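You operate a simulated robot arm through the tools that you are given. There is no shell and no other tool. Be economical: measure what you need, move in short steps, check, and stop when the job is done.

Carry out the task below with a simulated robot arm. There is one attempt and no reset: what you move stays moved.

JOB
Tilt the green fan's head down, plug it in and run it at speed 3.
Fine: tilt lever tight again before you plug in, switch at 0 while you do; switch last.

The check looks at the end state, three seconds after you hand in, the way a careful person would. Anything else that was tipped, shoved, dropped, spilled or broken makes it a failure.

ROBOT AND FRAMES
A 6-joint arm with a two-finger parallel gripper, fixed in place. Base frame: the origin is at the foot of the arm, x ahead of it, y to its left, z up. Units: m, degrees, N and s.
With the tool pointing down near the work surface it reaches from about 0.1 to 0.7 m from the base axis. Its first joint turns from -166.0 to 166.0 degrees. Payload 3.91 kg.
The tool frame sits at the grasp point between the pads (the TCP): z along the fingers, y along the line on which they close. The tips reach 0.03 m beyond it. Largest opening 0.11 m; finger width 0.02, thickness 0.01; the body of the gripper, 0.048 by 0.112 m, starts 0.055 m behind the TCP.
Orientation is that of the tool frame in the base frame, as a unit quaternion [x, y, z, w]. With the fingers straight down and closing along the base's y, the tool's x points along the base's -x, its y along +y and its z along -z.

CONTROLS
- The arm moves only by the tool servo_tool. Its argument "moves" is a list of rows, each a list of 7 numbers: the shift along the base's x, y, z in m, then the turn, a rotation vector about the base's x, y, z in degrees, then the opening in per cent of the stroke, from 0 (shut) to 100 (fully open). In form: [[x, y, z, wx, wy, wz, gripper], ...]. A call has 1 to 12 rows; each row shifts and turns the commanded pose from where the row before left it. Rows are played at 5 a second. More than 0.05 m and 8.6 degrees between two rows, or a gripper value outside its range, and nothing of the call is played. A pose out of reach is approached as far as the arm can. The call stops where the force on the tool passes 40 N (or 10 N more than at its start, if that is more) or the arm is blocked; 0.2 s more then pass. Each finger travels about 0.045 m/s and halts on what it meets, pressing with about 40 N; the grip force reading is that of the motor and also rises with nothing between the fingers. The clock runs only during rows and for 0.2 s after the last one: add rows that do not move to give the fingers time. The reply holds the time, the measured pose of the TCP, the force on the tool along the base axes, the opening and the grip force, in the units named above and with some noise, with the torque about the TCP (base axes, N m) and any sound that the robot's microphone picked up.
- Cameras (640 x 400 px; columns grow to the right, rows downward): "scene" is fixed at [0.2229, 0.4978, 1.6241]; the picture's right is [-0.95, -0.31, 0.00], its down [-0.17, 0.52, -0.84] and it looks along [0.26, -0.80, -0.55] (base axes); focal length 214 px, centre (320, 200). "wrist" rides on the gripper at [0.077, 0.007, -0.115] in the tool frame; the picture's right is [-0.09, 1.00, 0.00], its down [-0.80, -0.07, -0.59] and it looks along [-0.59, -0.05, 0.80] (tool axes); focal length 270 px, centre (320, 200). There is no depth. A picture from a camera that has moved, and an enlarged one, comes with that camera's place and axes in the base frame and with its lens. The place of the scene camera against the robot may be out by one fixed shift of up to 0.012 m in any direction.
- camera(camera): a new picture of that camera. No time passes.
- slide_trunk(by): slides the trunk up (or, below 0, down) by that many m; the arm rides with it, the base frame stays. It gives what a move gives, with no picture.
- enlarge(camera, box): a new picture of the part [left, top, right, bottom] of that camera's present view, enlarged. No time passes.
- job_done(): hands the job in; it is judged then, once.

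Work in short steps. Places have to be worked out from the pictures, the camera data and where the tool is seen: move nearer, look again, correct. Check each grasp and each placing, and mend what went wrong. You have 120 turns and 68 pictures in all, those below and enlarged ones among them. Open the gripper and draw the arm clear of the work before you hand the job in, unless the task says otherwise; then end with one line.

The tools are called after "Call:" by a JSON object that holds its "fn" and its "kwargs". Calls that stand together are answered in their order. servo_tool: Moves the arm, as the interface text tells. Its arguments: {"type":"object","properties":{"moves":{"type":"array"}},"required":["moves"]} The other tools are called the same way: slide_trunk (by) slides the trunk up or down; camera (camera) takes a picture; enlarge (camera, box) takes an enlarged picture of a part of a camera's view; job_done () hands the job in.

At the start:

```text
clock: 0.0
tool_pos: [0.3441, -0.0727, 1.5646]
ee_rot: [0.0, 1.0, 0.0, 0.001]
contact_force: [0.1, 0.1, 0.1]
torque: [-0.03, -0.02, 0.01]
gripper_width: 0.11
grip_force: 0.0
trunk travel left (down, up): [-0.61, 0.0]
```

scene: 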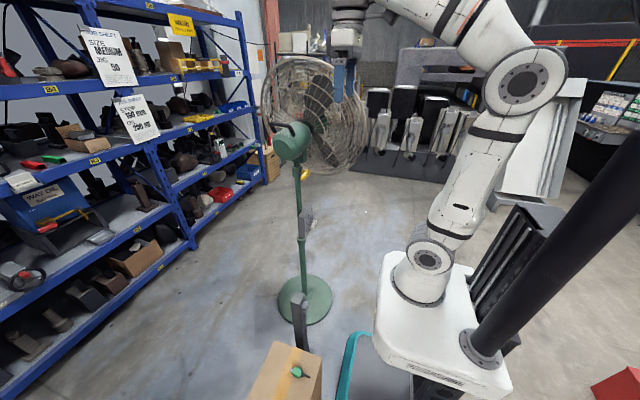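
wrist: 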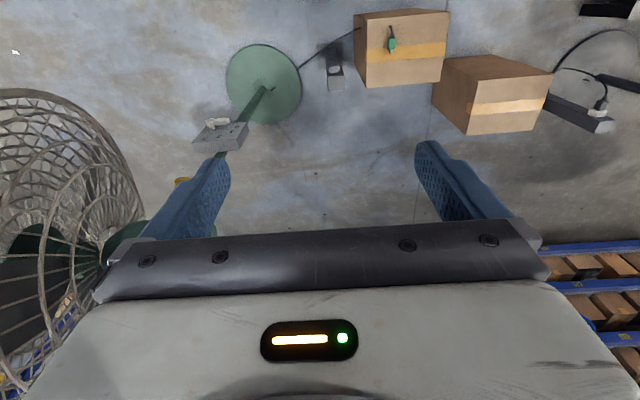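

I see a green pedestal fan near the gripper, a plug on a carton and an outlet post or strip. I'll look closer first.

Call:
{"fn": "enlarge", "kwargs": {"camera": "scene", "box": [240, 40, 400, 240]}}

Call:
{"fn": "enlarge", "kwargs": {"camera": "scene", "box": [220, 200, 400, 400]}}

Call:
{"fn": "enlarge", "kwargs": {"camera": "wrist", "box": [160, 0, 480, 200]}}

Call:
{"fn": "enlarge", "kwargs": {"camera": "wrist", "box": [400, 0, 640, 200]}}

```text
2.00 times, centred on (320, 140) of scene
camera zoom: at [0.2229, 0.4978, 1.6241], right [-0.95, -0.31, 0.0], down [-0.17, 0.52, -0.84], along [0.26, -0.8, -0.55], focal length 429 px, centre (320, 320)
```

zoom: 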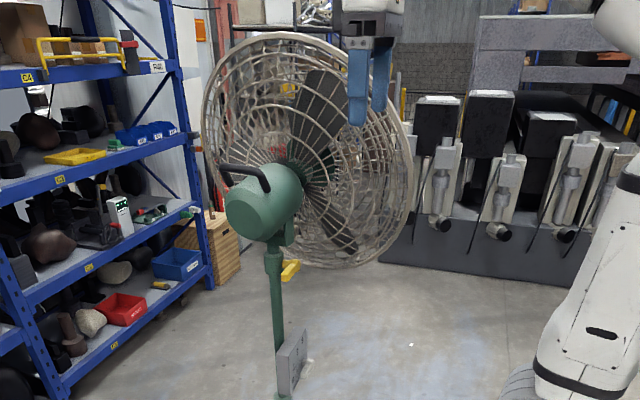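

```text
2.00 times, centred on (310, 300) of scene
camera zoom: at [0.2229, 0.4978, 1.6241], right [-0.95, -0.31, 0.0], down [-0.17, 0.52, -0.84], along [0.26, -0.8, -0.55], focal length 429 px, centre (340, 0)
```

zoom: 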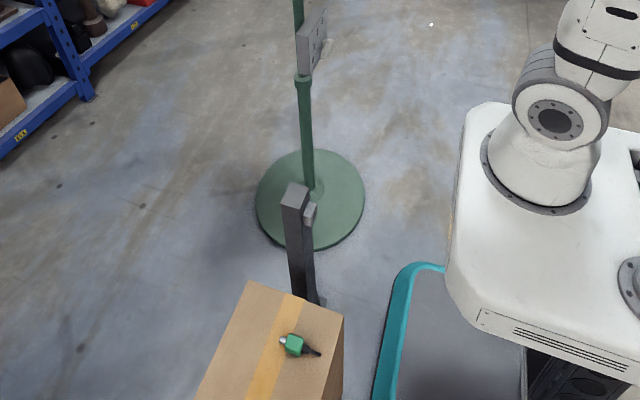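

```text
2.00 times, centred on (320, 100) of wrist
camera zoom: at [0.2677, -0.0654, 1.6797], right [0.09, 1.0, 0.0], down [0.8, -0.07, 0.6], along [0.59, -0.05, -0.8], focal length 541 px, centre (320, 400)
```

zoom: 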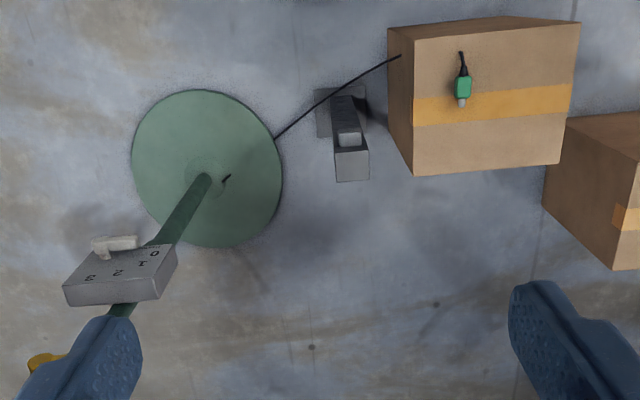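

```text
2.00 times, centred on (520, 100) of wrist
camera zoom: at [0.2677, -0.0654, 1.6797], right [0.09, 1.0, 0.0], down [0.8, -0.07, 0.6], along [0.59, -0.05, -0.8], focal length 541 px, centre (-80, 400)
```

zoom: 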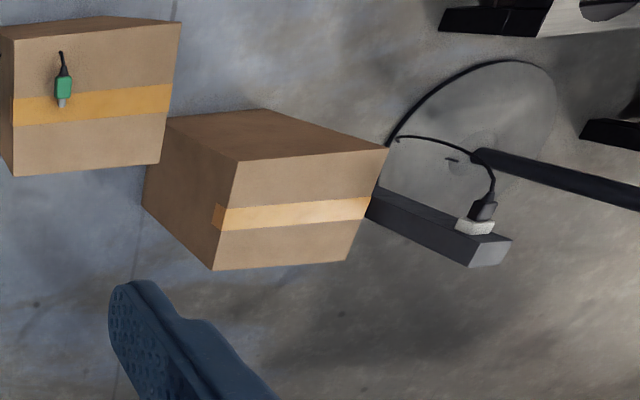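

The fan base is at about (0.64, -0.43, 0) and the switch box at about (0.60, -0.43, 0.83). The plug is at about (0.42, 0.19, 0.535), and the post socket is near (0.47, -0.03, 0.66). I'll yaw the tool toward the fan and come down a bit for a better view.

Call:
{"fn": "servo_tool", "kwargs": {"moves": [[-0.01, 0.01, -0.03, 0, 0, -8, 100], [-0.01, 0.01, -0.03, 0, 0, -8, 100], [-0.01, 0.01, -0.03, 0, 0, -8, 100], [0, 0, -0.03, 0, 0, -8, 100], [0, 0, -0.03, 0, 0, -8, 100], [0, 0, -0.03, 0, 0, 0, 100], [0, 0, -0.03, 0, 0, 0, 100]]}}

Call:
{"fn": "camera", "kwargs": {"camera": "wrist"}}

```text
clock: 1.6
tool_pos: [0.3149, -0.0422, 1.3552]
ee_rot: [0.343, 0.939, 0.0, 0.001]
contact_force: [-0.2, -0.1, -0.1]
torque: [0.0, -0.01, 0.0]
gripper_width: 0.1101
grip_force: 0.1
trunk travel left (down, up): [-0.61, 0.0]
```

```text
61 pictures are left
camera wrist: at [0.2615, 0.0136, 1.4694], right [0.71, 0.71, 0.0], down [0.57, -0.57, 0.6], along [0.42, -0.42, -0.8], focal length 270 px, centre (320, 200)
```

wrist: 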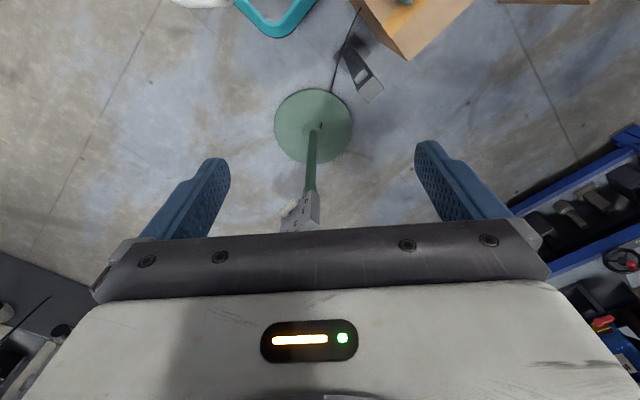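

The gripper body hides the head from here. I'll tilt the tool forward so the wrist camera looks level at the fan head.

Call:
{"fn": "servo_tool", "kwargs": {"moves": [[0, 0, 0, -5.3, -5.3, 0, 100], [0, 0, 0, -5.3, -5.3, 0, 100], [0, 0, 0, -5.3, -5.3, 0, 100], [0, 0, 0, -5.3, -5.3, 0, 100], [0, 0, 0, -5.3, -5.3, 0, 100]]}}

Call:
{"fn": "camera", "kwargs": {"camera": "wrist"}}

```text
clock: 2.8
tool_pos: [0.3138, -0.0437, 1.3548]
ee_rot: [0.324, 0.889, -0.135, 0.293]
contact_force: [0.6, -0.3, 0.3]
torque: [-0.02, -0.02, 0.02]
gripper_width: 0.1098
grip_force: 0.1
trunk travel left (down, up): [-0.61, 0.0]
```

```text
60 pictures are left
camera wrist: at [0.2221, 0.0502, 1.3988], right [0.71, 0.71, 0.0], down [0.19, -0.19, 0.96], along [0.68, -0.68, -0.27], focal length 270 px, centre (320, 200)
```

wrist: 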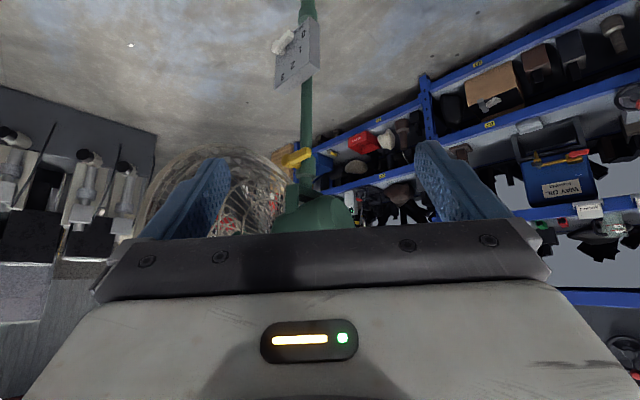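

Call:
{"fn": "enlarge", "kwargs": {"camera": "wrist", "box": [220, 0, 420, 240]}}

```text
1.67 times, centred on (320, 120) of wrist
camera zoom: at [0.2221, 0.0502, 1.3988], right [0.71, 0.71, 0.0], down [0.19, -0.19, 0.96], along [0.68, -0.68, -0.27], focal length 450 px, centre (320, 333)
```

zoom: 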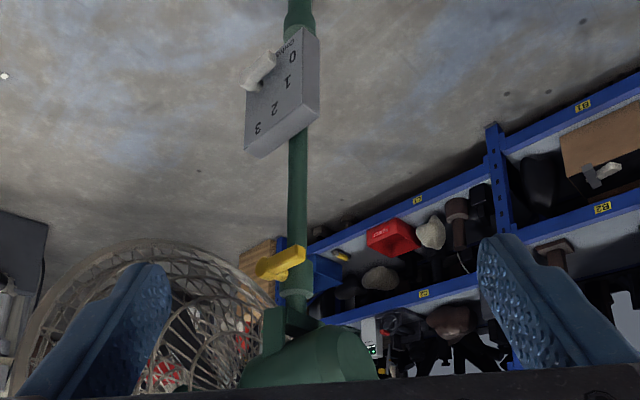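

The yellow tilt lever is on the neck at about (0.605, -0.42, 1.13). The switch box below it has markings 0–3. I'll bring the camera closer.

Call:
{"fn": "servo_tool", "kwargs": {"moves": [[0.022, -0.025, -0.02, 0, 0, 0, 100], [0.022, -0.025, -0.02, 0, 0, 0, 100], [0.022, -0.025, -0.02, 0, 0, 0, 100], [0.022, -0.025, -0.02, 0, 0, 0, 100], [0.022, -0.025, -0.02, 0, 0, 0, 100]]}}

Call:
{"fn": "camera", "kwargs": {"camera": "wrist"}}

Call:
{"fn": "enlarge", "kwargs": {"camera": "scene", "box": [240, 40, 400, 180]}}

```text
clock: 4.0
tool_pos: [0.4261, -0.1697, 1.2533]
ee_rot: [0.324, 0.89, -0.136, 0.291]
contact_force: [0.5, 0.2, 0.0]
torque: [0.0, 0.0, 0.02]
gripper_width: 0.1097
grip_force: 0.0
trunk travel left (down, up): [-0.61, 0.0]
```

```text
58 pictures are left
camera wrist: at [0.3345, -0.0765, 1.2979], right [0.71, 0.71, 0.0], down [0.19, -0.2, 0.96], along [0.68, -0.68, -0.28], focal length 270 px, centre (320, 200)
```

wrist: 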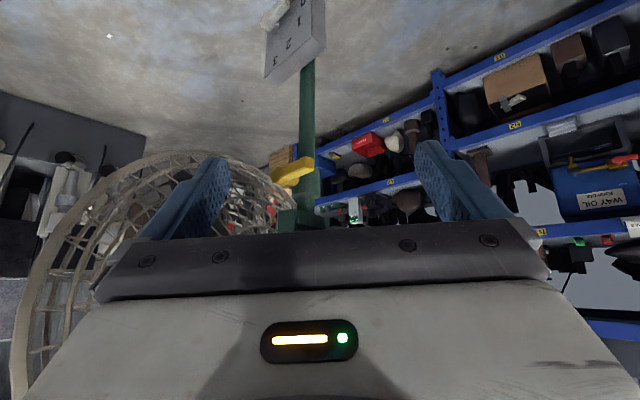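

```text
2.86 times, centred on (320, 110) of scene
camera zoom: at [0.2229, 0.4978, 1.6241], right [-0.95, -0.31, 0.0], down [-0.17, 0.52, -0.84], along [0.26, -0.8, -0.55], focal length 613 px, centre (320, 457)
```

zoom: 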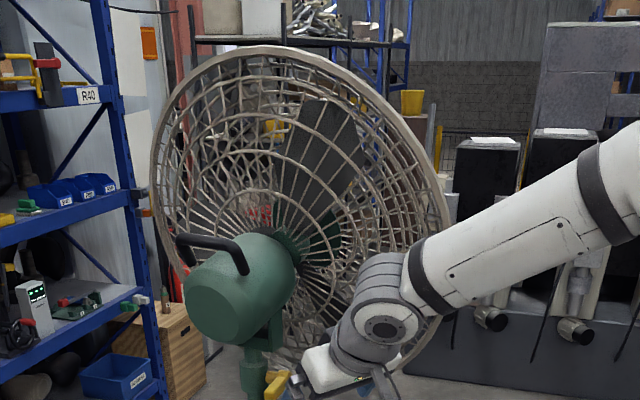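

Call:
{"fn": "enlarge", "kwargs": {"camera": "wrist", "box": [250, 120, 350, 240]}}

Call:
{"fn": "enlarge", "kwargs": {"camera": "wrist", "box": [230, 0, 350, 100]}}

```text
3.33 times, centred on (300, 180) of wrist
camera zoom: at [0.3345, -0.0765, 1.2979], right [0.71, 0.71, 0.0], down [0.19, -0.2, 0.96], along [0.68, -0.68, -0.28], focal length 901 px, centre (387, 267)
```

zoom: 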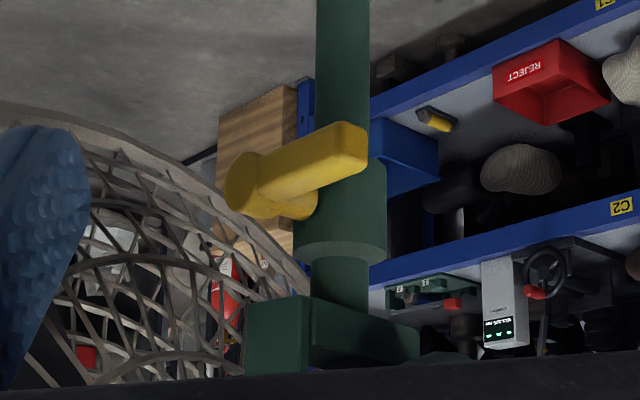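

```text
4.00 times, centred on (290, 50) of wrist
camera zoom: at [0.3345, -0.0765, 1.2979], right [0.71, 0.71, 0.0], down [0.19, -0.2, 0.96], along [0.68, -0.68, -0.28], focal length 1081 px, centre (440, 800)
```

zoom: 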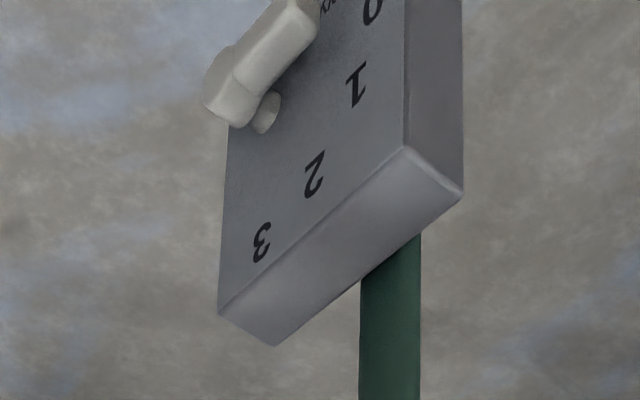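

The lever's hub points toward -x, with its arm toward +y. The knob handle seems to point at 0. Before touching anything I'll tilt the tool up to see the neck and head joint unobstructed.

Call:
{"fn": "servo_tool", "kwargs": {"moves": [[0, 0.0, 0.0, -5.3, -5.3, 0, 100], [0, 0, 0.0, -5.3, -5.3, 0, 100], [0, 0, 0.0, -5.3, -5.3, 0, 100]]}}

Call:
{"fn": "enlarge", "kwargs": {"camera": "wrist", "box": [160, 0, 480, 240]}}

```text
clock: 4.8
tool_pos: [0.4253, -0.1679, 1.2533]
ee_rot: [0.295, 0.814, -0.211, 0.454]
contact_force: [-0.3, -0.3, 0.4]
torque: [0.03, 0.03, -0.02]
gripper_width: 0.11
grip_force: 0.1
trunk travel left (down, up): [-0.61, 0.0]
```

```text
1.67 times, centred on (320, 120) of wrist
camera zoom: at [0.3284, -0.07, 1.2448], right [0.71, 0.71, 0.0], down [-0.08, 0.08, 0.99], along [0.7, -0.7, 0.11], focal length 450 px, centre (320, 333)
```

zoom: 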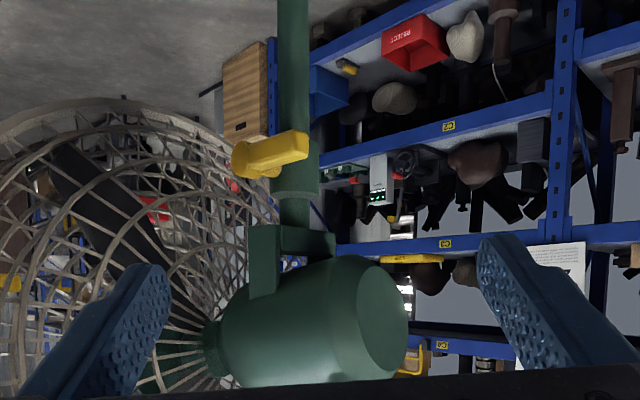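

The only lever is the yellow one, with its tip near (0.58, -0.335, 1.14) and its hub near (0.60, -0.42, 1.13). I'll close the fingers into a stick, level the tool and stop just short of the lever and above it.

Call:
{"fn": "servo_tool", "kwargs": {"moves": [[0, 0, 0, 0, 0, 6.7, 0], [0, 0, 0, 0, 0, 6.7, 0], [0, 0, 0, 0, 0, 6.7, 0], [0, 0, 0, -2.8, -6.0, 0, 0], [0, 0, 0, -2.8, -6.0, 0, 0], [0, 0, 0, -2.8, -6.0, 0, 0], [0.018, -0.035, -0.018, 0, 0, 0, 0], [0.018, -0.035, -0.018, 0, 0, 0, 0], [0.019, -0.035, -0.018, 0, 0, 0, 0], [0.02, -0.035, -0.018, 0, 0, 0, 0]]}}

Call:
{"fn": "camera", "kwargs": {"camera": "wrist"}}

Call:
{"fn": "camera", "kwargs": {"camera": "scene"}}

```text
clock: 7.0
tool_pos: [0.6061, -0.1828, 1.2413]
ee_rot: [0.14, 0.755, -0.174, 0.617]
contact_force: [0.4, -0.4, -0.6]
torque: [-0.02, -0.01, 0.0]
gripper_width: 0.0001
grip_force: 38.0
out of reach, approached as far as the arm can: row 1, 2, 3, 4, 5, 6, 7, 8, 9, 10
trunk travel left (down, up): [-0.61, 0.0]
```

```text
53 pictures are left
camera wrist: at [0.4937, -0.1264, 1.1857], right [0.44, 0.9, 0.0], down [-0.39, 0.2, 0.9], along [0.81, -0.39, 0.44], focal length 270 px, centre (320, 200)
```

wrist: 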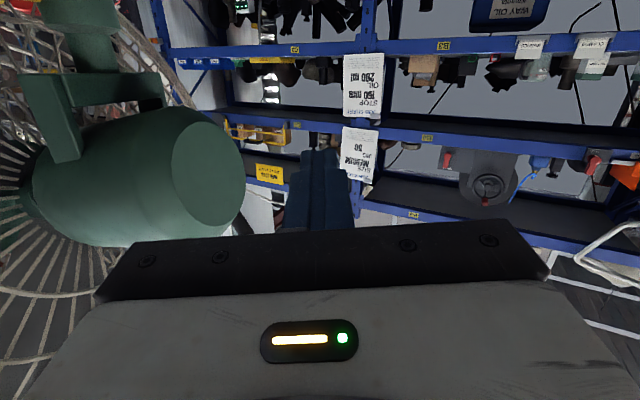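

```text
52 pictures are left
```

scene: 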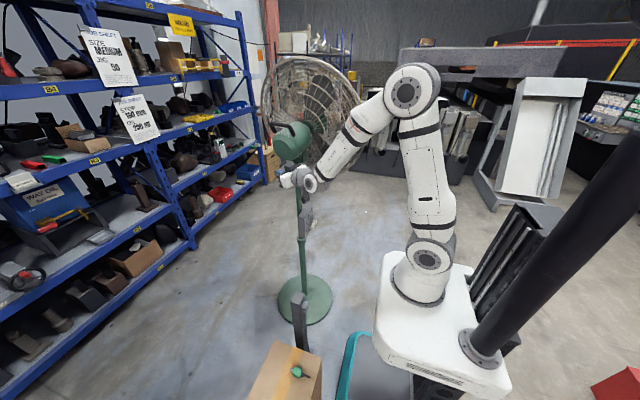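

That pose was out of reach: the arm is too folded for a level tool at this height. I'll check what the commanded pose is while backing off, then lower the trunk so the forearm can run more level.

Call:
{"fn": "servo_tool", "kwargs": {"moves": [[-0.03, 0.02, 0.01, 2.8, 6.0, 0, 0], [-0.03, 0.02, 0.01, 2.8, 6.0, 0, 0], [-0.03, 0.02, 0.01, 2.8, 6.0, 0, 0], [-0.03, 0.02, 0.0, 0, 0, 0, 0]]}}

```text
clock: 8.0
tool_pos: [0.483, -0.0992, 1.2721]
ee_rot: [0.148, 0.853, -0.128, 0.484]
contact_force: [-1.0, -0.1, -0.1]
torque: [0.0, 0.03, 0.01]
gripper_width: 0.0
grip_force: 37.8
trunk travel left (down, up): [-0.61, 0.0]
```

The commanded pose restarts from the measured one. Now I'll lower the trunk; the tool ends near z 0.97, in clear space.

Call:
{"fn": "slide_trunk", "kwargs": {"by": -0.3}}

```text
clock: 11.0
tool_pos: [0.4842, -0.1007, 0.972]
ee_rot: [0.15, 0.853, -0.128, 0.483]
contact_force: [0.3, 0.9, 0.2]
torque: [0.01, -0.03, 0.03]
gripper_width: 0.0
grip_force: 37.8
trunk travel left (down, up): [-0.31, 0.3]
```

Call:
{"fn": "servo_tool", "kwargs": {"moves": [[0, 0, 0.04, 0, 0, 0, 0], [0, 0, 0.04, 0, 0, 0, 0], [0, 0, 0.04, 0, 0, 0, 0], [0, -0.02, 0.04, -2.0, -4.0, 0, 0], [0, -0.03, 0.045, -2.0, -4.0, 0, 0], [0, -0.04, 0.0, -2.0, -4.0, 0, 0], [0, -0.04, 0.0, 0, 0, 0, 0], [0, -0.04, 0.0, 0, 0, 0, 0]]}}

Call:
{"fn": "camera", "kwargs": {"camera": "wrist"}}

```text
refused: row 5 steps farther than a row can; nothing moved
```

```text
51 pictures are left
camera wrist: at [0.3599, -0.041, 0.9619], right [0.42, 0.91, 0.0], down [-0.1, 0.05, 0.99], along [0.9, -0.42, 0.11], focal length 270 px, centre (320, 200)
```

wrist: 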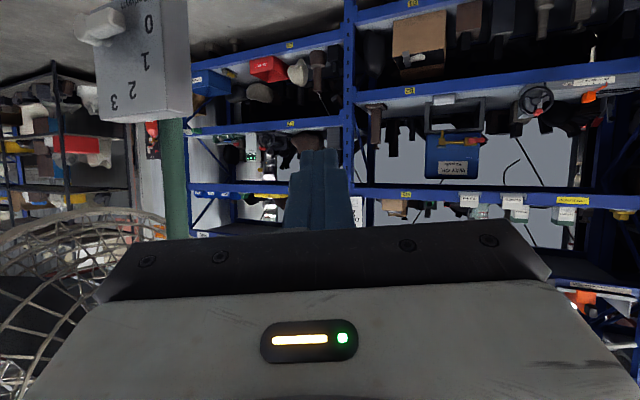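

One row was too long, so I'll split it.

Call:
{"fn": "servo_tool", "kwargs": {"moves": [[0, 0, 0.04, 0, 0, 0, 0], [0, 0, 0.04, 0, 0, 0, 0], [0, 0, 0.04, 0, 0, 0, 0], [0, -0.02, 0.04, -2.0, -4.0, 0, 0], [0, -0.02, 0.04, -2.0, -4.0, 0, 0], [0, -0.04, 0.0, -2.0, -4.0, 0, 0], [0, -0.04, 0.0, 0, 0, 0, 0], [0, -0.04, 0.0, 0, 0, 0, 0]]}}

Call:
{"fn": "camera", "kwargs": {"camera": "wrist"}}

```text
clock: 12.8
tool_pos: [0.4795, -0.2497, 1.1613]
ee_rot: [0.081, 0.809, -0.205, 0.545]
contact_force: [1.1, 1.4, 1.0]
torque: [-0.02, 0.1, -0.06]
gripper_width: 0.0002
grip_force: 37.7
out of reach, approached as far as the arm can: row 7
trunk travel left (down, up): [-0.31, 0.3]
```

```text
50 pictures are left
camera wrist: at [0.3565, -0.2012, 1.1268], right [0.39, 0.91, -0.16], down [-0.21, 0.26, 0.94], along [0.9, -0.33, 0.29], focal length 270 px, centre (320, 200)
```

wrist: 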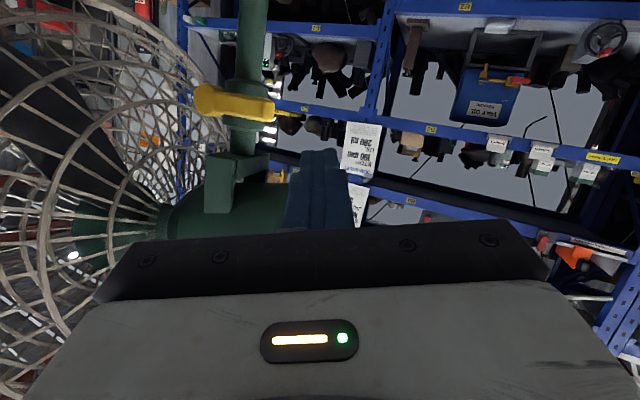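

The lever runs level at z≈1.127, from its hub at y≈-0.425 to its tip at y≈-0.345, at x≈0.58. I'll place the closed fingers over its outer end, correcting the slight roll on the way.

Call:
{"fn": "servo_tool", "kwargs": {"moves": [[0.0, -0.01, 0.02, 3.5, -1.7, -1.3, 0], [0.01, -0.03, 0.01, 3.5, -1.7, -1.3, 0], [0.02, -0.03, 0, 0, 0, 0, 0], [0.03, -0.01, 0, 0, 0, 0, 0], [0.03, -0.02, 0, 0, 0, 0, 0]]}}

Call:
{"fn": "camera", "kwargs": {"camera": "wrist"}}

```text
clock: 14.0
tool_pos: [0.5741, -0.3462, 1.2007]
ee_rot: [0.194, 0.777, -0.117, 0.587]
contact_force: [-0.3, -0.4, 0.7]
torque: [0.01, 0.0, 0.01]
gripper_width: 0.0002
grip_force: 38.0
trunk travel left (down, up): [-0.31, 0.3]
```

```text
49 pictures are left
camera wrist: at [0.4607, -0.2808, 1.1597], right [0.46, 0.88, 0.13], down [-0.36, 0.05, 0.93], along [0.81, -0.47, 0.34], focal length 270 px, centre (320, 200)
```

wrist: 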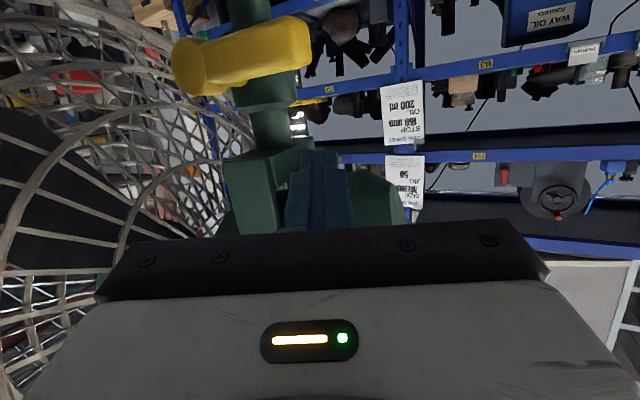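

The stick is about 4 cm above the lever's end. I'll take the roll back out, shift a little inward and push down gently, watching the force.

Call:
{"fn": "servo_tool", "kwargs": {"moves": [[0.0, -0.007, 0, -3.3, 1.6, 1.2, 0], [0.0, -0.007, -0.01, -3.3, 1.6, 1.2, 0], [0, 0, -0.01, 0, 0, 0, 0], [0, 0, -0.01, 0, 0, 0, 0], [0, 0, -0.01, 0, 0, 0, 0], [0, 0, -0.01, 0, 0, 0, 0], [0, 0, -0.01, 0, 0, 0, 0]]}}

Call:
{"fn": "camera", "kwargs": {"camera": "wrist"}}

```text
clock: 15.5
tool_pos: [0.5726, -0.3606, 1.1582]
ee_rot: [0.138, 0.783, -0.158, 0.585]
contact_force: [-0.7, 1.1, 11.4]
torque: [-0.13, -0.25, -0.05]
gripper_width: 0.0002
grip_force: 37.3
trunk travel left (down, up): [-0.31, 0.3]
stopped in row 7: the force on the tool passed its limit at 47 N (the readings are from after the stop); the commanded pose is now the measured one
```

```text
48 pictures are left
camera wrist: at [0.4547, -0.3043, 1.1144], right [0.43, 0.9, 0.0], down [-0.33, 0.15, 0.93], along [0.84, -0.4, 0.36], focal length 270 px, centre (320, 200)
```

wrist: 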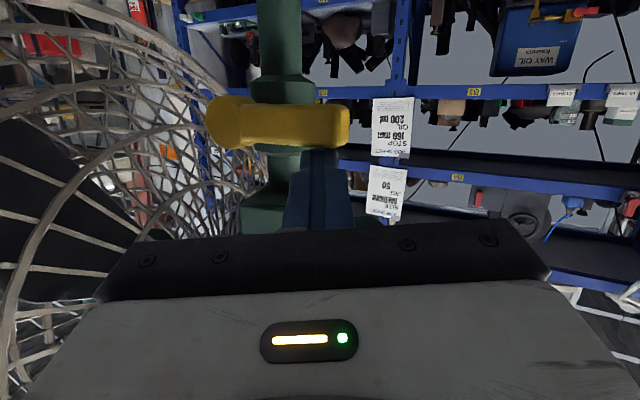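

It's stiff downward: 47 N and no visible motion. I'll go around the tip and try pushing up from below.

Call:
{"fn": "servo_tool", "kwargs": {"moves": [[0, 0, 0.015, 0, 0, 0, 0], [0, 0.03, 0.0, 0, 0, 0, 0], [0, 0.025, 0, 0, 0, 0, 0], [0, 0, -0.04, 0, 0, 0, 0], [0, 0, -0.045, 0, 0, 0, 0], [0, -0.03, 0, 0, 0, 0, 0], [0, -0.022, 0, 0, 0, 0, 0]]}}

Call:
{"fn": "camera", "kwargs": {"camera": "wrist"}}

```text
clock: 17.1
tool_pos: [0.5739, -0.3575, 1.0846]
ee_rot: [0.139, 0.785, -0.157, 0.583]
contact_force: [-0.5, 0.0, 0.7]
torque: [-0.03, 0.04, 0.03]
gripper_width: 0.0
grip_force: 37.7
trunk travel left (down, up): [-0.31, 0.3]
```

```text
47 pictures are left
camera wrist: at [0.4561, -0.3014, 1.0417], right [0.43, 0.91, 0.0], down [-0.32, 0.15, 0.93], along [0.85, -0.4, 0.36], focal length 270 px, centre (320, 200)
```

wrist: 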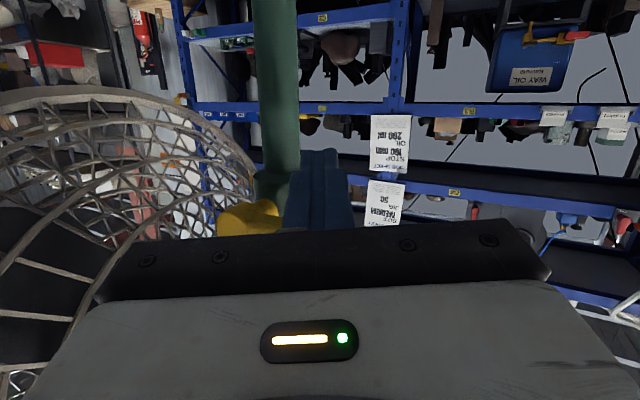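

Call:
{"fn": "servo_tool", "kwargs": {"moves": [[0, 0, 0.01, 0, 0, 0, 0], [0, 0, 0.01, 0, 0, 0, 0], [0, 0, 0.008, 0, 0, 0, 0], [0, 0, 0.008, 0, 0, 0, 0], [0, 0, 0.008, 0, 0, 0, 0], [0, 0, 0.008, 0, 0, 0, 0]]}}

Call:
{"fn": "camera", "kwargs": {"camera": "wrist"}}

```text
clock: 18.5
tool_pos: [0.5735, -0.3585, 1.1368]
ee_rot: [0.139, 0.784, -0.157, 0.584]
contact_force: [-1.8, -0.5, -1.9]
torque: [0.05, -0.03, -0.05]
gripper_width: 0.0002
grip_force: 38.0
trunk travel left (down, up): [-0.31, 0.3]
```

```text
46 pictures are left
camera wrist: at [0.4561, -0.3017, 1.0935], right [0.43, 0.9, 0.0], down [-0.32, 0.15, 0.93], along [0.85, -0.4, 0.36], focal length 270 px, centre (320, 200)
```

wrist: 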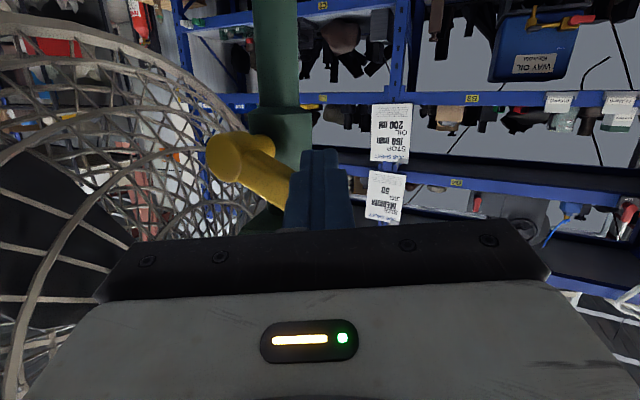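

The lever swings up freely, so up is the loosening direction. I'll continue along its arc to about 60°.

Call:
{"fn": "servo_tool", "kwargs": {"moves": [[0, -0.002, 0.01, 0, 0, 0, 0], [0, -0.004, 0.009, 0, 0, 0, 0], [0, -0.005, 0.008, 0, 0, 0, 0], [0, -0.006, 0.008, 0, 0, 0, 0]]}}

Call:
{"fn": "camera", "kwargs": {"camera": "wrist"}}

```text
clock: 19.5
tool_pos: [0.5733, -0.3751, 1.1725]
ee_rot: [0.14, 0.785, -0.157, 0.583]
contact_force: [-0.2, -1.1, 0.4]
torque: [0.0, -0.01, -0.03]
gripper_width: 0.0
grip_force: 38.3
trunk travel left (down, up): [-0.31, 0.3]
```

```text
45 pictures are left
camera wrist: at [0.456, -0.3188, 1.1288], right [0.43, 0.91, 0.0], down [-0.32, 0.15, 0.93], along [0.85, -0.4, 0.36], focal length 270 px, centre (320, 200)
```

wrist: 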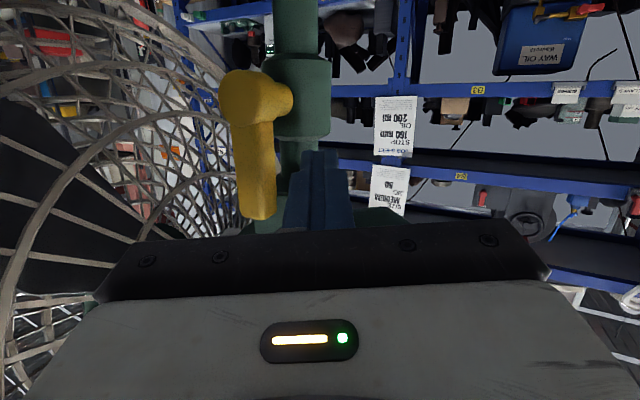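

The lever now stands up, clear of the stick. I'll check the head before tilting it.

Call:
{"fn": "enlarge", "kwargs": {"camera": "scene", "box": [240, 40, 400, 180]}}

```text
2.86 times, centred on (320, 110) of scene
camera zoom: at [0.2229, 0.4978, 1.6241], right [-0.95, -0.31, 0.0], down [-0.17, 0.52, -0.84], along [0.26, -0.8, -0.55], focal length 613 px, centre (320, 457)
```

zoom: 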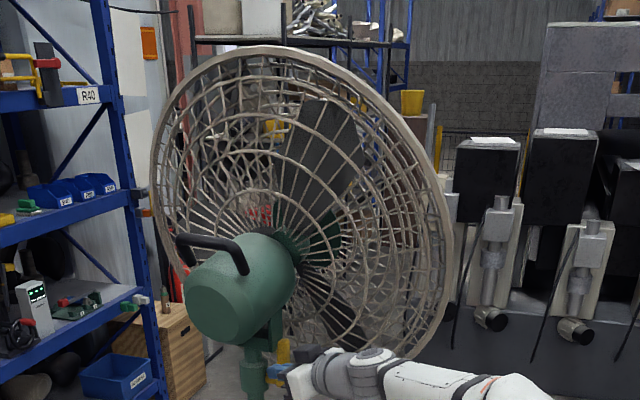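

The head hasn't moved yet. I'll back off, turn the stick toward -y and approach under the motor's rear end (about (0.66, -0.35), underside z≈1.215) so I can lift it.

Call:
{"fn": "servo_tool", "kwargs": {"moves": [[-0.03, 0.015, 0, 0, 0, 0, 0], [-0.03, 0.03, -0.01, 0, 0, 0, 0], [0, 0.03, -0.01, 0, 0, -8, 0], [0.01, 0.03, 0, 0, 0, -8, 0], [0.01, 0.02, 0, 0, 0, -8, 0], [0.01, 0, 0, 0, 0, -8, 0], [0.02, 0, 0, 0, 0, 0, 0]]}}

Call:
{"fn": "camera", "kwargs": {"camera": "wrist"}}

```text
clock: 21.1
tool_pos: [0.5635, -0.2571, 1.1572]
ee_rot: [0.35, 0.716, -0.312, 0.518]
contact_force: [0.2, -0.1, -0.6]
torque: [-0.01, -0.02, 0.04]
gripper_width: 0.0
grip_force: 37.5
out of reach, approached as far as the arm can: row 3
trunk travel left (down, up): [-0.31, 0.3]
```

```text
43 pictures are left
camera wrist: at [0.4941, -0.1474, 1.1147], right [0.84, 0.54, 0.0], down [-0.19, 0.3, 0.93], along [0.51, -0.79, 0.36], focal length 270 px, centre (320, 200)
```

wrist: 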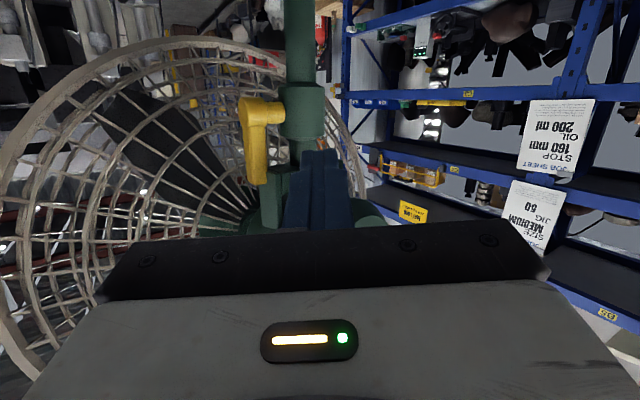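

The stick is now behind and below the motor. I'll move in under its rear end, then raise slowly.

Call:
{"fn": "servo_tool", "kwargs": {"moves": [[0.03, -0.03, 0, 0, 0, 0, 0], [0.025, -0.032, 0, 0, 0, 0, 0], [0.025, -0.032, 0, 0, 0, 0, 0], [0, 0, 0.01, 0, 0, 0, 0], [0, 0, 0.01, 0, 0, 0, 0], [0, 0, 0.01, 0, 0, 0, 0], [0, 0, 0.01, 0, 0, 0, 0]]}}

Call:
{"fn": "camera", "kwargs": {"camera": "wrist"}}

Call:
{"fn": "enlarge", "kwargs": {"camera": "scene", "box": [240, 80, 360, 200]}}

```text
clock: 22.7
tool_pos: [0.6431, -0.3518, 1.198]
ee_rot: [0.35, 0.715, -0.312, 0.518]
contact_force: [-0.3, 0.0, 0.4]
torque: [0.0, 0.01, 0.0]
gripper_width: 0.0
grip_force: 38.3
trunk travel left (down, up): [-0.31, 0.3]
```

```text
42 pictures are left
camera wrist: at [0.5742, -0.2409, 1.1539], right [0.84, 0.54, 0.0], down [-0.19, 0.3, 0.93], along [0.51, -0.79, 0.36], focal length 270 px, centre (320, 200)
```

wrist: 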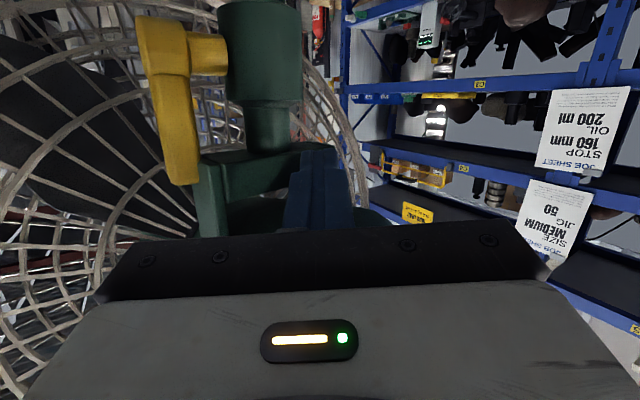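

```text
3.33 times, centred on (300, 140) of scene
camera zoom: at [0.2229, 0.4978, 1.6241], right [-0.95, -0.31, 0.0], down [-0.17, 0.52, -0.84], along [0.26, -0.8, -0.55], focal length 715 px, centre (387, 400)
```

zoom: 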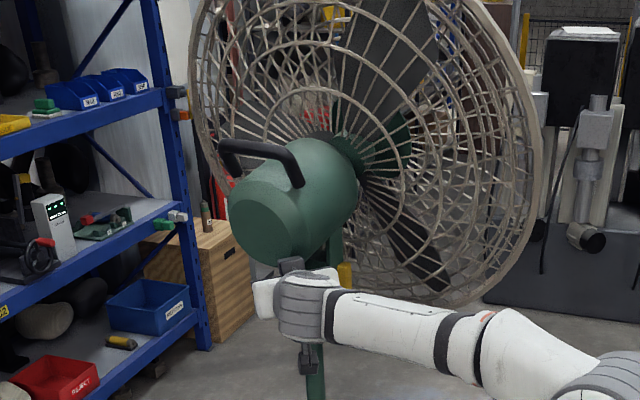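

The stick is under the motor with no contact yet. I'll raise slowly.

Call:
{"fn": "servo_tool", "kwargs": {"moves": [[0, 0, 0.007, 0, 0, 0, 0], [0, 0, 0.007, 0, 0, 0, 0], [0, 0, 0.007, 0, 0, 0, 0], [0, 0, 0.007, 0, 0, 0, 0], [0, 0, 0.007, 0, 0, 0, 0]]}}

Call:
{"fn": "enlarge", "kwargs": {"camera": "scene", "box": [240, 80, 360, 200]}}

```text
clock: 23.9
tool_pos: [0.6437, -0.3524, 1.2354]
ee_rot: [0.351, 0.714, -0.313, 0.519]
contact_force: [0.3, 1.5, -2.1]
torque: [0.03, 0.01, 0.04]
gripper_width: 0.0
grip_force: 38.0
trunk travel left (down, up): [-0.31, 0.3]
```

```text
3.33 times, centred on (300, 140) of scene
camera zoom: at [0.2229, 0.4978, 1.6241], right [-0.95, -0.31, 0.0], down [-0.17, 0.52, -0.84], along [0.26, -0.8, -0.55], focal length 715 px, centre (387, 400)
```

zoom: 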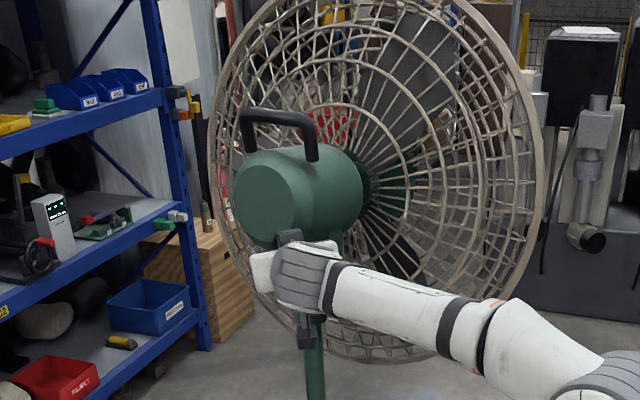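

The head is rotating with light force. It started tilted up and still looks about level, so I'll continue lifting the rear.

Call:
{"fn": "servo_tool", "kwargs": {"moves": [[0, 0, 0.007, 0, 0, 0, 0], [0, 0, 0.007, 0, 0, 0, 0], [0, 0, 0.007, 0, 0, 0, 0], [0, 0, 0.007, 0, 0, 0, 0]]}}

Call:
{"fn": "enlarge", "kwargs": {"camera": "scene", "box": [240, 80, 360, 200]}}

Call:
{"fn": "camera", "kwargs": {"camera": "wrist"}}

```text
clock: 24.8
tool_pos: [0.645, -0.3526, 1.2494]
ee_rot: [0.352, 0.718, -0.311, 0.514]
contact_force: [-3.8, 6.1, -4.7]
torque: [0.14, 0.09, -0.01]
gripper_width: 0.0001
grip_force: 37.8
trunk travel left (down, up): [-0.31, 0.3]
stopped in row 4: the force on the tool passed its limit at 46 N (the readings are from after the stop); the commanded pose is now the measured one
```

```text
3.33 times, centred on (300, 140) of scene
camera zoom: at [0.2229, 0.4978, 1.6241], right [-0.95, -0.31, 0.0], down [-0.17, 0.52, -0.84], along [0.26, -0.8, -0.55], focal length 715 px, centre (387, 400)
```

zoom: 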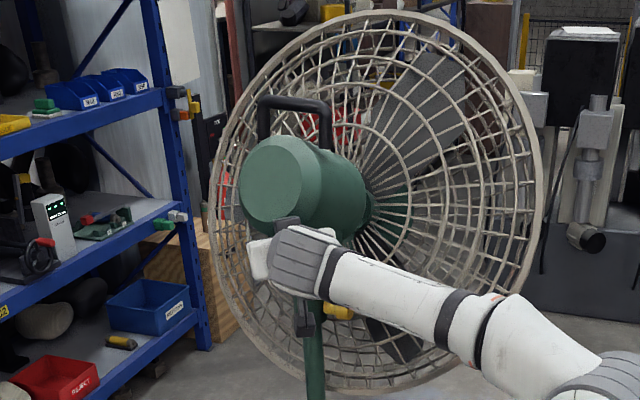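

```text
38 pictures are left
camera wrist: at [0.5752, -0.2404, 1.2087], right [0.84, 0.54, 0.0], down [-0.19, 0.29, 0.94], along [0.51, -0.79, 0.35], focal length 270 px, centre (320, 200)
```

wrist: 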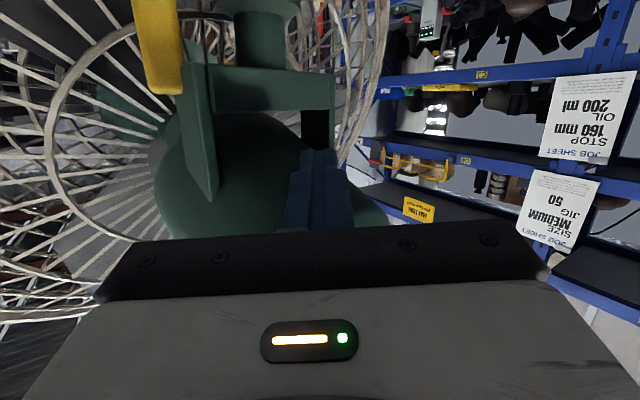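

I hit a hard stop with the head clearly tilted down. I'll lower the stick slightly and back away, then check that the head stays.

Call:
{"fn": "servo_tool", "kwargs": {"moves": [[0, 0, -0.01, 0, 0, 0, 0], [0, 0, -0.015, 0, 0, 0, 0], [-0.01, 0.02, -0.015, 0, 0, 0, 0], [-0.02, 0.03, -0.015, 0, 0, 0, 0], [-0.025, 0.03, 0, 0, 0, 0, 0]]}}

Call:
{"fn": "enlarge", "kwargs": {"camera": "scene", "box": [240, 80, 360, 200]}}

```text
clock: 26.0
tool_pos: [0.592, -0.2709, 1.1947]
ee_rot: [0.352, 0.718, -0.31, 0.514]
contact_force: [0.9, -0.1, 0.4]
torque: [0.03, 0.0, 0.03]
gripper_width: 0.0
grip_force: 37.8
trunk travel left (down, up): [-0.31, 0.3]
```

```text
3.33 times, centred on (300, 140) of scene
camera zoom: at [0.2229, 0.4978, 1.6241], right [-0.95, -0.31, 0.0], down [-0.17, 0.52, -0.84], along [0.26, -0.8, -0.55], focal length 715 px, centre (387, 400)
```

zoom: 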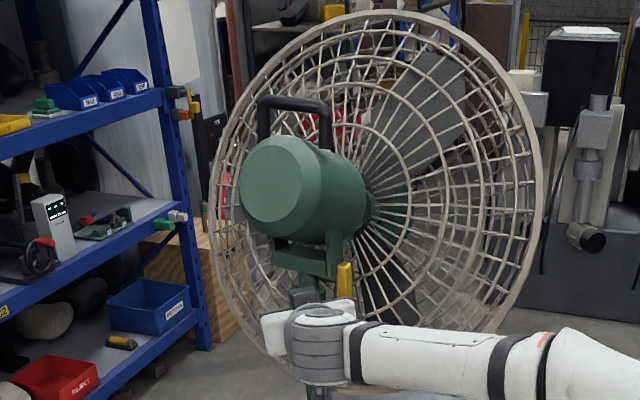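

The head stays down and the lever is still upright. Next I'll open the fingers to about 6 cm, line up square to the lever and straddle its upper part, so the -y finger can swing it back to tight.

Call:
{"fn": "servo_tool", "kwargs": {"moves": [[-0.03, 0.005, -0.005, 0, 0, 8, 20], [-0.03, 0, -0.005, 0, 0, 8, 55], [-0.02, 0, -0.005, 0, 0, 8, 55], [0, -0.02, 0, 0, 0, 8, 55], [0, -0.03, 0, 0, 0, 0, 55], [0, -0.03, 0, 0, 0, 0, 55], [0, -0.03, 0, 0, 0, 0, 55]]}}

Call:
{"fn": "camera", "kwargs": {"camera": "wrist"}}

```text
clock: 27.6
tool_pos: [0.5102, -0.3786, 1.1779]
ee_rot: [0.141, 0.787, -0.157, 0.58]
contact_force: [0.6, 0.9, -1.1]
torque: [0.02, 0.01, -0.04]
gripper_width: 0.0605
grip_force: 0.1
out of reach, approached as far as the arm can: row 4
trunk travel left (down, up): [-0.31, 0.3]
```

```text
36 pictures are left
camera wrist: at [0.3923, -0.3221, 1.137], right [0.43, 0.9, 0.0], down [-0.31, 0.15, 0.94], along [0.85, -0.4, 0.35], focal length 270 px, centre (320, 200)
```

wrist: 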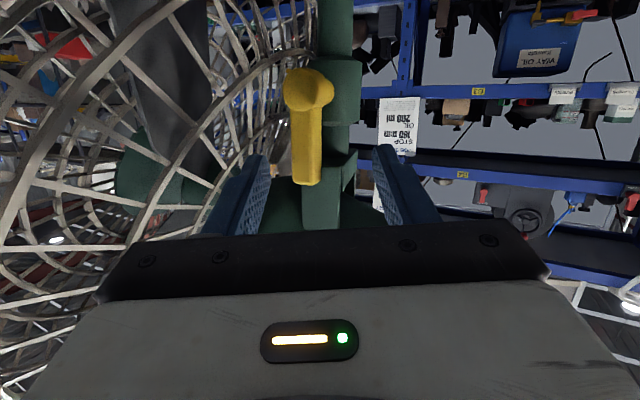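

The lever is centred between the open fingers. I'll advance to straddle it.

Call:
{"fn": "servo_tool", "kwargs": {"moves": [[0.02, -0.011, 0, 0, 0, 0, 55], [0.02, -0.011, 0, 0, 0, 0, 55], [0.02, -0.011, 0, 0, 0, 0, 55]]}}

Call:
{"fn": "camera", "kwargs": {"camera": "wrist"}}

```text
clock: 28.4
tool_pos: [0.5705, -0.4123, 1.1788]
ee_rot: [0.141, 0.787, -0.157, 0.58]
contact_force: [0.3, -0.4, -0.1]
torque: [0.0, -0.04, -0.01]
gripper_width: 0.0604
grip_force: 0.1
trunk travel left (down, up): [-0.31, 0.3]
```

```text
35 pictures are left
camera wrist: at [0.4536, -0.3548, 1.1369], right [0.43, 0.9, 0.0], down [-0.31, 0.15, 0.94], along [0.85, -0.4, 0.35], focal length 270 px, centre (320, 200)
```

wrist: 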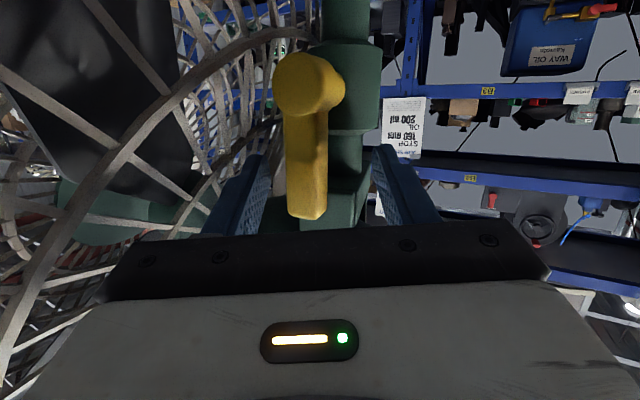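

The fingers straddle it with no contact. I'll pull toward +y and then down along the arc.

Call:
{"fn": "servo_tool", "kwargs": {"moves": [[0, 0.012, 0, 0, 0, 0, 55], [0, 0.012, 0, 0, 0, 0, 55], [0, 0.01, 0, 0, 0, 0, 55], [0, 0.01, 0, 0, 0, 0, 55], [0, 0.01, -0.004, 0, 0, 0, 55]]}}

Call:
{"fn": "camera", "kwargs": {"camera": "wrist"}}

```text
clock: 29.6
tool_pos: [0.5676, -0.3583, 1.1784]
ee_rot: [0.14, 0.787, -0.156, 0.58]
contact_force: [-12.4, -1.9, 2.4]
torque: [-0.24, -0.06, -0.48]
gripper_width: 0.0642
grip_force: 3.3
trunk travel left (down, up): [-0.31, 0.3]
```

```text
34 pictures are left
camera wrist: at [0.4503, -0.3009, 1.1358], right [0.43, 0.9, 0.0], down [-0.32, 0.15, 0.94], along [0.85, -0.4, 0.35], focal length 270 px, centre (320, 200)
```

wrist: 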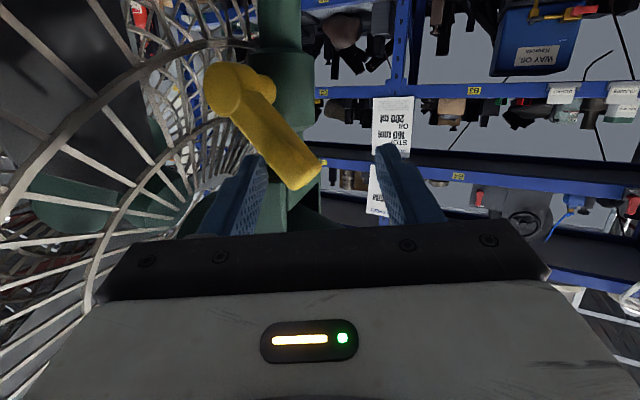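

The lever is halfway, with a slight frontal contact, so I'll ease back 4 mm and continue down the arc.

Call:
{"fn": "servo_tool", "kwargs": {"moves": [[-0.005, 0.004, -0.003, 0, 0, 0, 55], [0, 0.008, -0.007, 0, 0, 0, 55], [0, 0.008, -0.007, 0, 0, 0, 55], [0, 0.006, -0.007, 0, 0, 0, 55]]}}

Call:
{"fn": "camera", "kwargs": {"camera": "wrist"}}

```text
clock: 30.6
tool_pos: [0.5658, -0.3307, 1.1523]
ee_rot: [0.141, 0.787, -0.157, 0.579]
contact_force: [0.4, -0.3, -0.3]
torque: [-0.04, -0.05, -0.01]
gripper_width: 0.0605
grip_force: 0.1
trunk travel left (down, up): [-0.31, 0.3]
```

```text
33 pictures are left
camera wrist: at [0.447, -0.2739, 1.1106], right [0.43, 0.9, 0.0], down [-0.31, 0.15, 0.94], along [0.85, -0.4, 0.35], focal length 270 px, centre (320, 200)
```

wrist: 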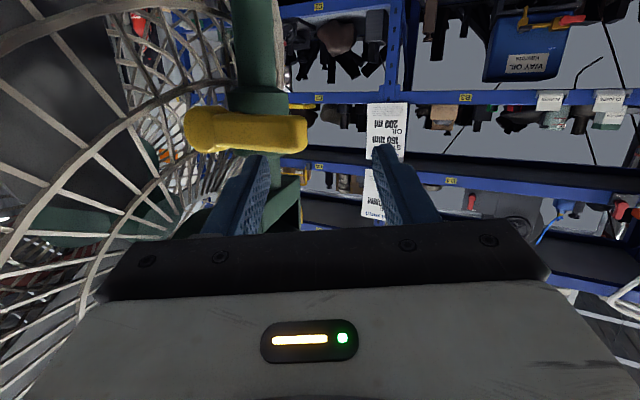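

The lever is nearly back to its original position. I'll press down to seat it at the tight stop.

Call:
{"fn": "servo_tool", "kwargs": {"moves": [[0.004, 0.0, -0.006, 0, 0, 0, 55], [0, 0, -0.006, 0, 0, 0, 55], [0, 0, -0.006, 0, 0, 0, 55], [0, 0, -0.006, 0, 0, 0, 55]]}}

Call:
{"fn": "camera", "kwargs": {"camera": "wrist"}}

```text
clock: 31.6
tool_pos: [0.5657, -0.3306, 1.1312]
ee_rot: [0.141, 0.786, -0.157, 0.581]
contact_force: [-17.9, 4.6, 6.0]
torque: [-0.3, -0.19, -0.68]
gripper_width: 0.0627
grip_force: 2.0
trunk travel left (down, up): [-0.31, 0.3]
```

```text
32 pictures are left
camera wrist: at [0.448, -0.2729, 1.0881], right [0.43, 0.9, 0.0], down [-0.32, 0.15, 0.94], along [0.85, -0.4, 0.35], focal length 270 px, centre (320, 200)
```

wrist: 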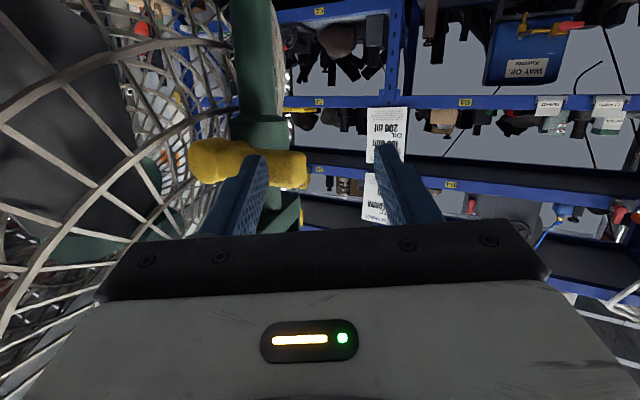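

The fingertip slid onto the lever's front face. I'll back off, close the fingers and repeat the earlier stick push from above.

Call:
{"fn": "servo_tool", "kwargs": {"moves": [[-0.02, 0.008, 0.0, 0, 0, 0, 55], [-0.01, 0.0, 0.03, 0, 0, 0, 20], [0, 0, 0.025, 0, 0, 0, 0], [0, 0, 0, 0, 0, 0, 0], [0, -0.02, 0, 0, 0, 0, 0], [0.02, -0.01, 0, 0, 0, 0, 0], [0.017, -0.002, 0, 0, 0, 0, 0], [0, 0, -0.01, 0, 0, 0, 0], [0, 0, -0.01, 0, 0, 0, 0], [0, 0, -0.008, 0, 0, 0, 0], [0, 0, -0.008, 0, 0, 0, 0]]}}

Call:
{"fn": "camera", "kwargs": {"camera": "wrist"}}

```text
clock: 34.2
tool_pos: [0.5758, -0.354, 1.158]
ee_rot: [0.139, 0.782, -0.159, 0.586]
contact_force: [0.0, -1.4, 11.7]
torque: [-0.05, -0.25, -0.01]
gripper_width: 0.0001
grip_force: 37.8
trunk travel left (down, up): [-0.31, 0.3]
stopped in row 11: the force on the tool passed its limit at 41 N (the readings are from after the stop); the commanded pose is now the measured one
```

```text
31 pictures are left
camera wrist: at [0.4579, -0.2977, 1.1139], right [0.43, 0.9, 0.0], down [-0.33, 0.16, 0.93], along [0.84, -0.4, 0.36], focal length 270 px, centre (320, 200)
```

wrist: 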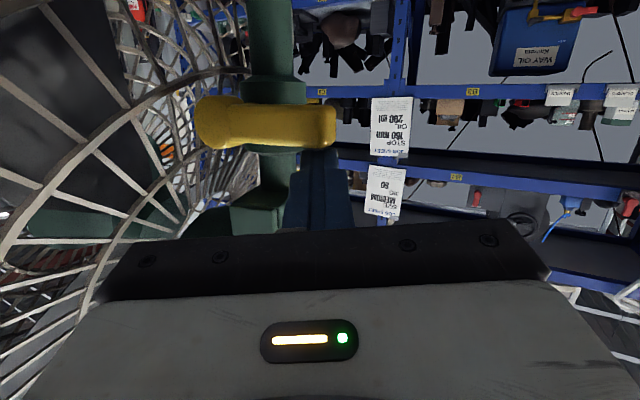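

The contact height (1.158) and force match the original tight position, so the lever is tight. Now I'll back away and turn the tool downward on the way to the plug.

Call:
{"fn": "servo_tool", "kwargs": {"moves": [[-0.01, 0.005, 0.02, 0, 0, 0, 0], [-0.03, 0.02, 0.005, 0, 0, 0, 0], [-0.02, 0.04, 0, 0, 0, 0, 20], [0, 0.04, 0, 3.4, 7.2, 0, 40], [0, 0.04, 0, 3.4, 7.2, 0, 60], [0, 0.04, 0, 3.4, 7.2, 0, 60], [0, 0.04, 0, 3.4, 7.2, 0, 60], [0, 0.04, 0, 3.4, 7.2, 0, 60], [0, 0.04, 0, 3.4, 7.2, 0, 60], [0, 0.04, 0, 3.4, 7.2, 0, 60], [0, 0.03, 0, 3.4, 7.2, 0, 60], [0, 0.03, 0, 3.0, 6.4, 0, 60]]}}

Call:
{"fn": "camera", "kwargs": {"camera": "wrist"}}

Call:
{"fn": "camera", "kwargs": {"camera": "scene"}}

```text
clock: 36.8
tool_pos: [0.5146, 0.0502, 1.1795]
ee_rot: [0.175, 0.984, -0.009, 0.031]
contact_force: [-0.4, 0.1, 0.3]
torque: [-0.02, 0.01, 0.02]
gripper_width: 0.0658
grip_force: 0.1
trunk travel left (down, up): [-0.31, 0.3]
```

```text
30 pictures are left
camera wrist: at [0.4402, 0.0875, 1.2901], right [0.43, 0.9, 0.0], down [0.69, -0.33, 0.64], along [0.58, -0.28, -0.77], focal length 270 px, centre (320, 200)
```

wrist: 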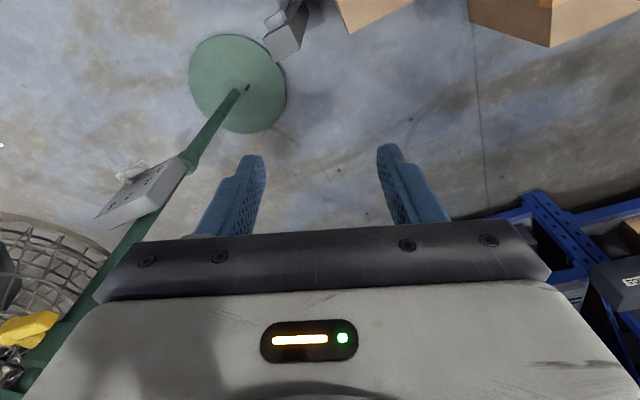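

```text
29 pictures are left
```

scene: 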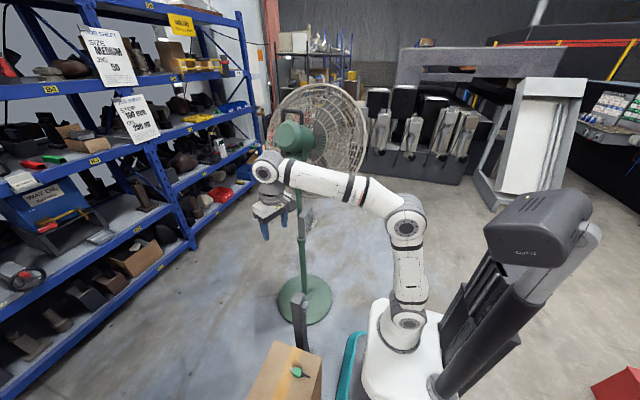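

All stable. I'll lower the trunk further, then square the tool and go above the plug.

Call:
{"fn": "slide_trunk", "kwargs": {"by": -0.2}}

Call:
{"fn": "servo_tool", "kwargs": {"moves": [[-0.03, 0.03, -0.02, 1.5, 3.3, 0, 60], [-0.03, 0.03, -0.02, 0, 0, 6.8, 60], [-0.03, 0.03, -0.02, 0, 0, 6.8, 60], [-0.03, 0.03, -0.02, 0, 0, 6.8, 60], [-0.03, 0.02, -0.04, 0, 0, 0, 60], [0, 0, -0.04, 0, 0, 0, 60], [0, 0, -0.04, 0, 0, 0, 60]]}}

Call:
{"fn": "camera", "kwargs": {"camera": "wrist"}}

```text
clock: 39.0
tool_pos: [0.5158, 0.0497, 0.9805]
ee_rot: [0.175, 0.984, -0.008, 0.031]
contact_force: [-0.7, 0.7, -1.1]
torque: [0.0, 0.02, -0.02]
gripper_width: 0.0658
grip_force: 0.0
trunk travel left (down, up): [-0.11, 0.5]
```

```text
refused: row 5 steps farther than a row can; nothing moved
```

```text
28 pictures are left
camera wrist: at [0.4399, 0.0871, 1.09], right [0.43, 0.9, 0.0], down [0.69, -0.33, 0.65], along [0.58, -0.28, -0.76], focal length 270 px, centre (320, 200)
```

wrist: 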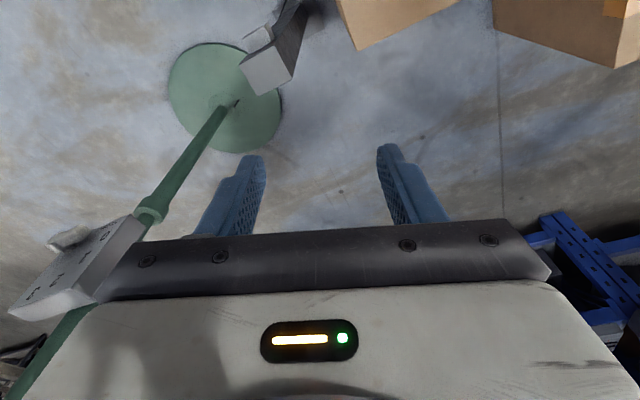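

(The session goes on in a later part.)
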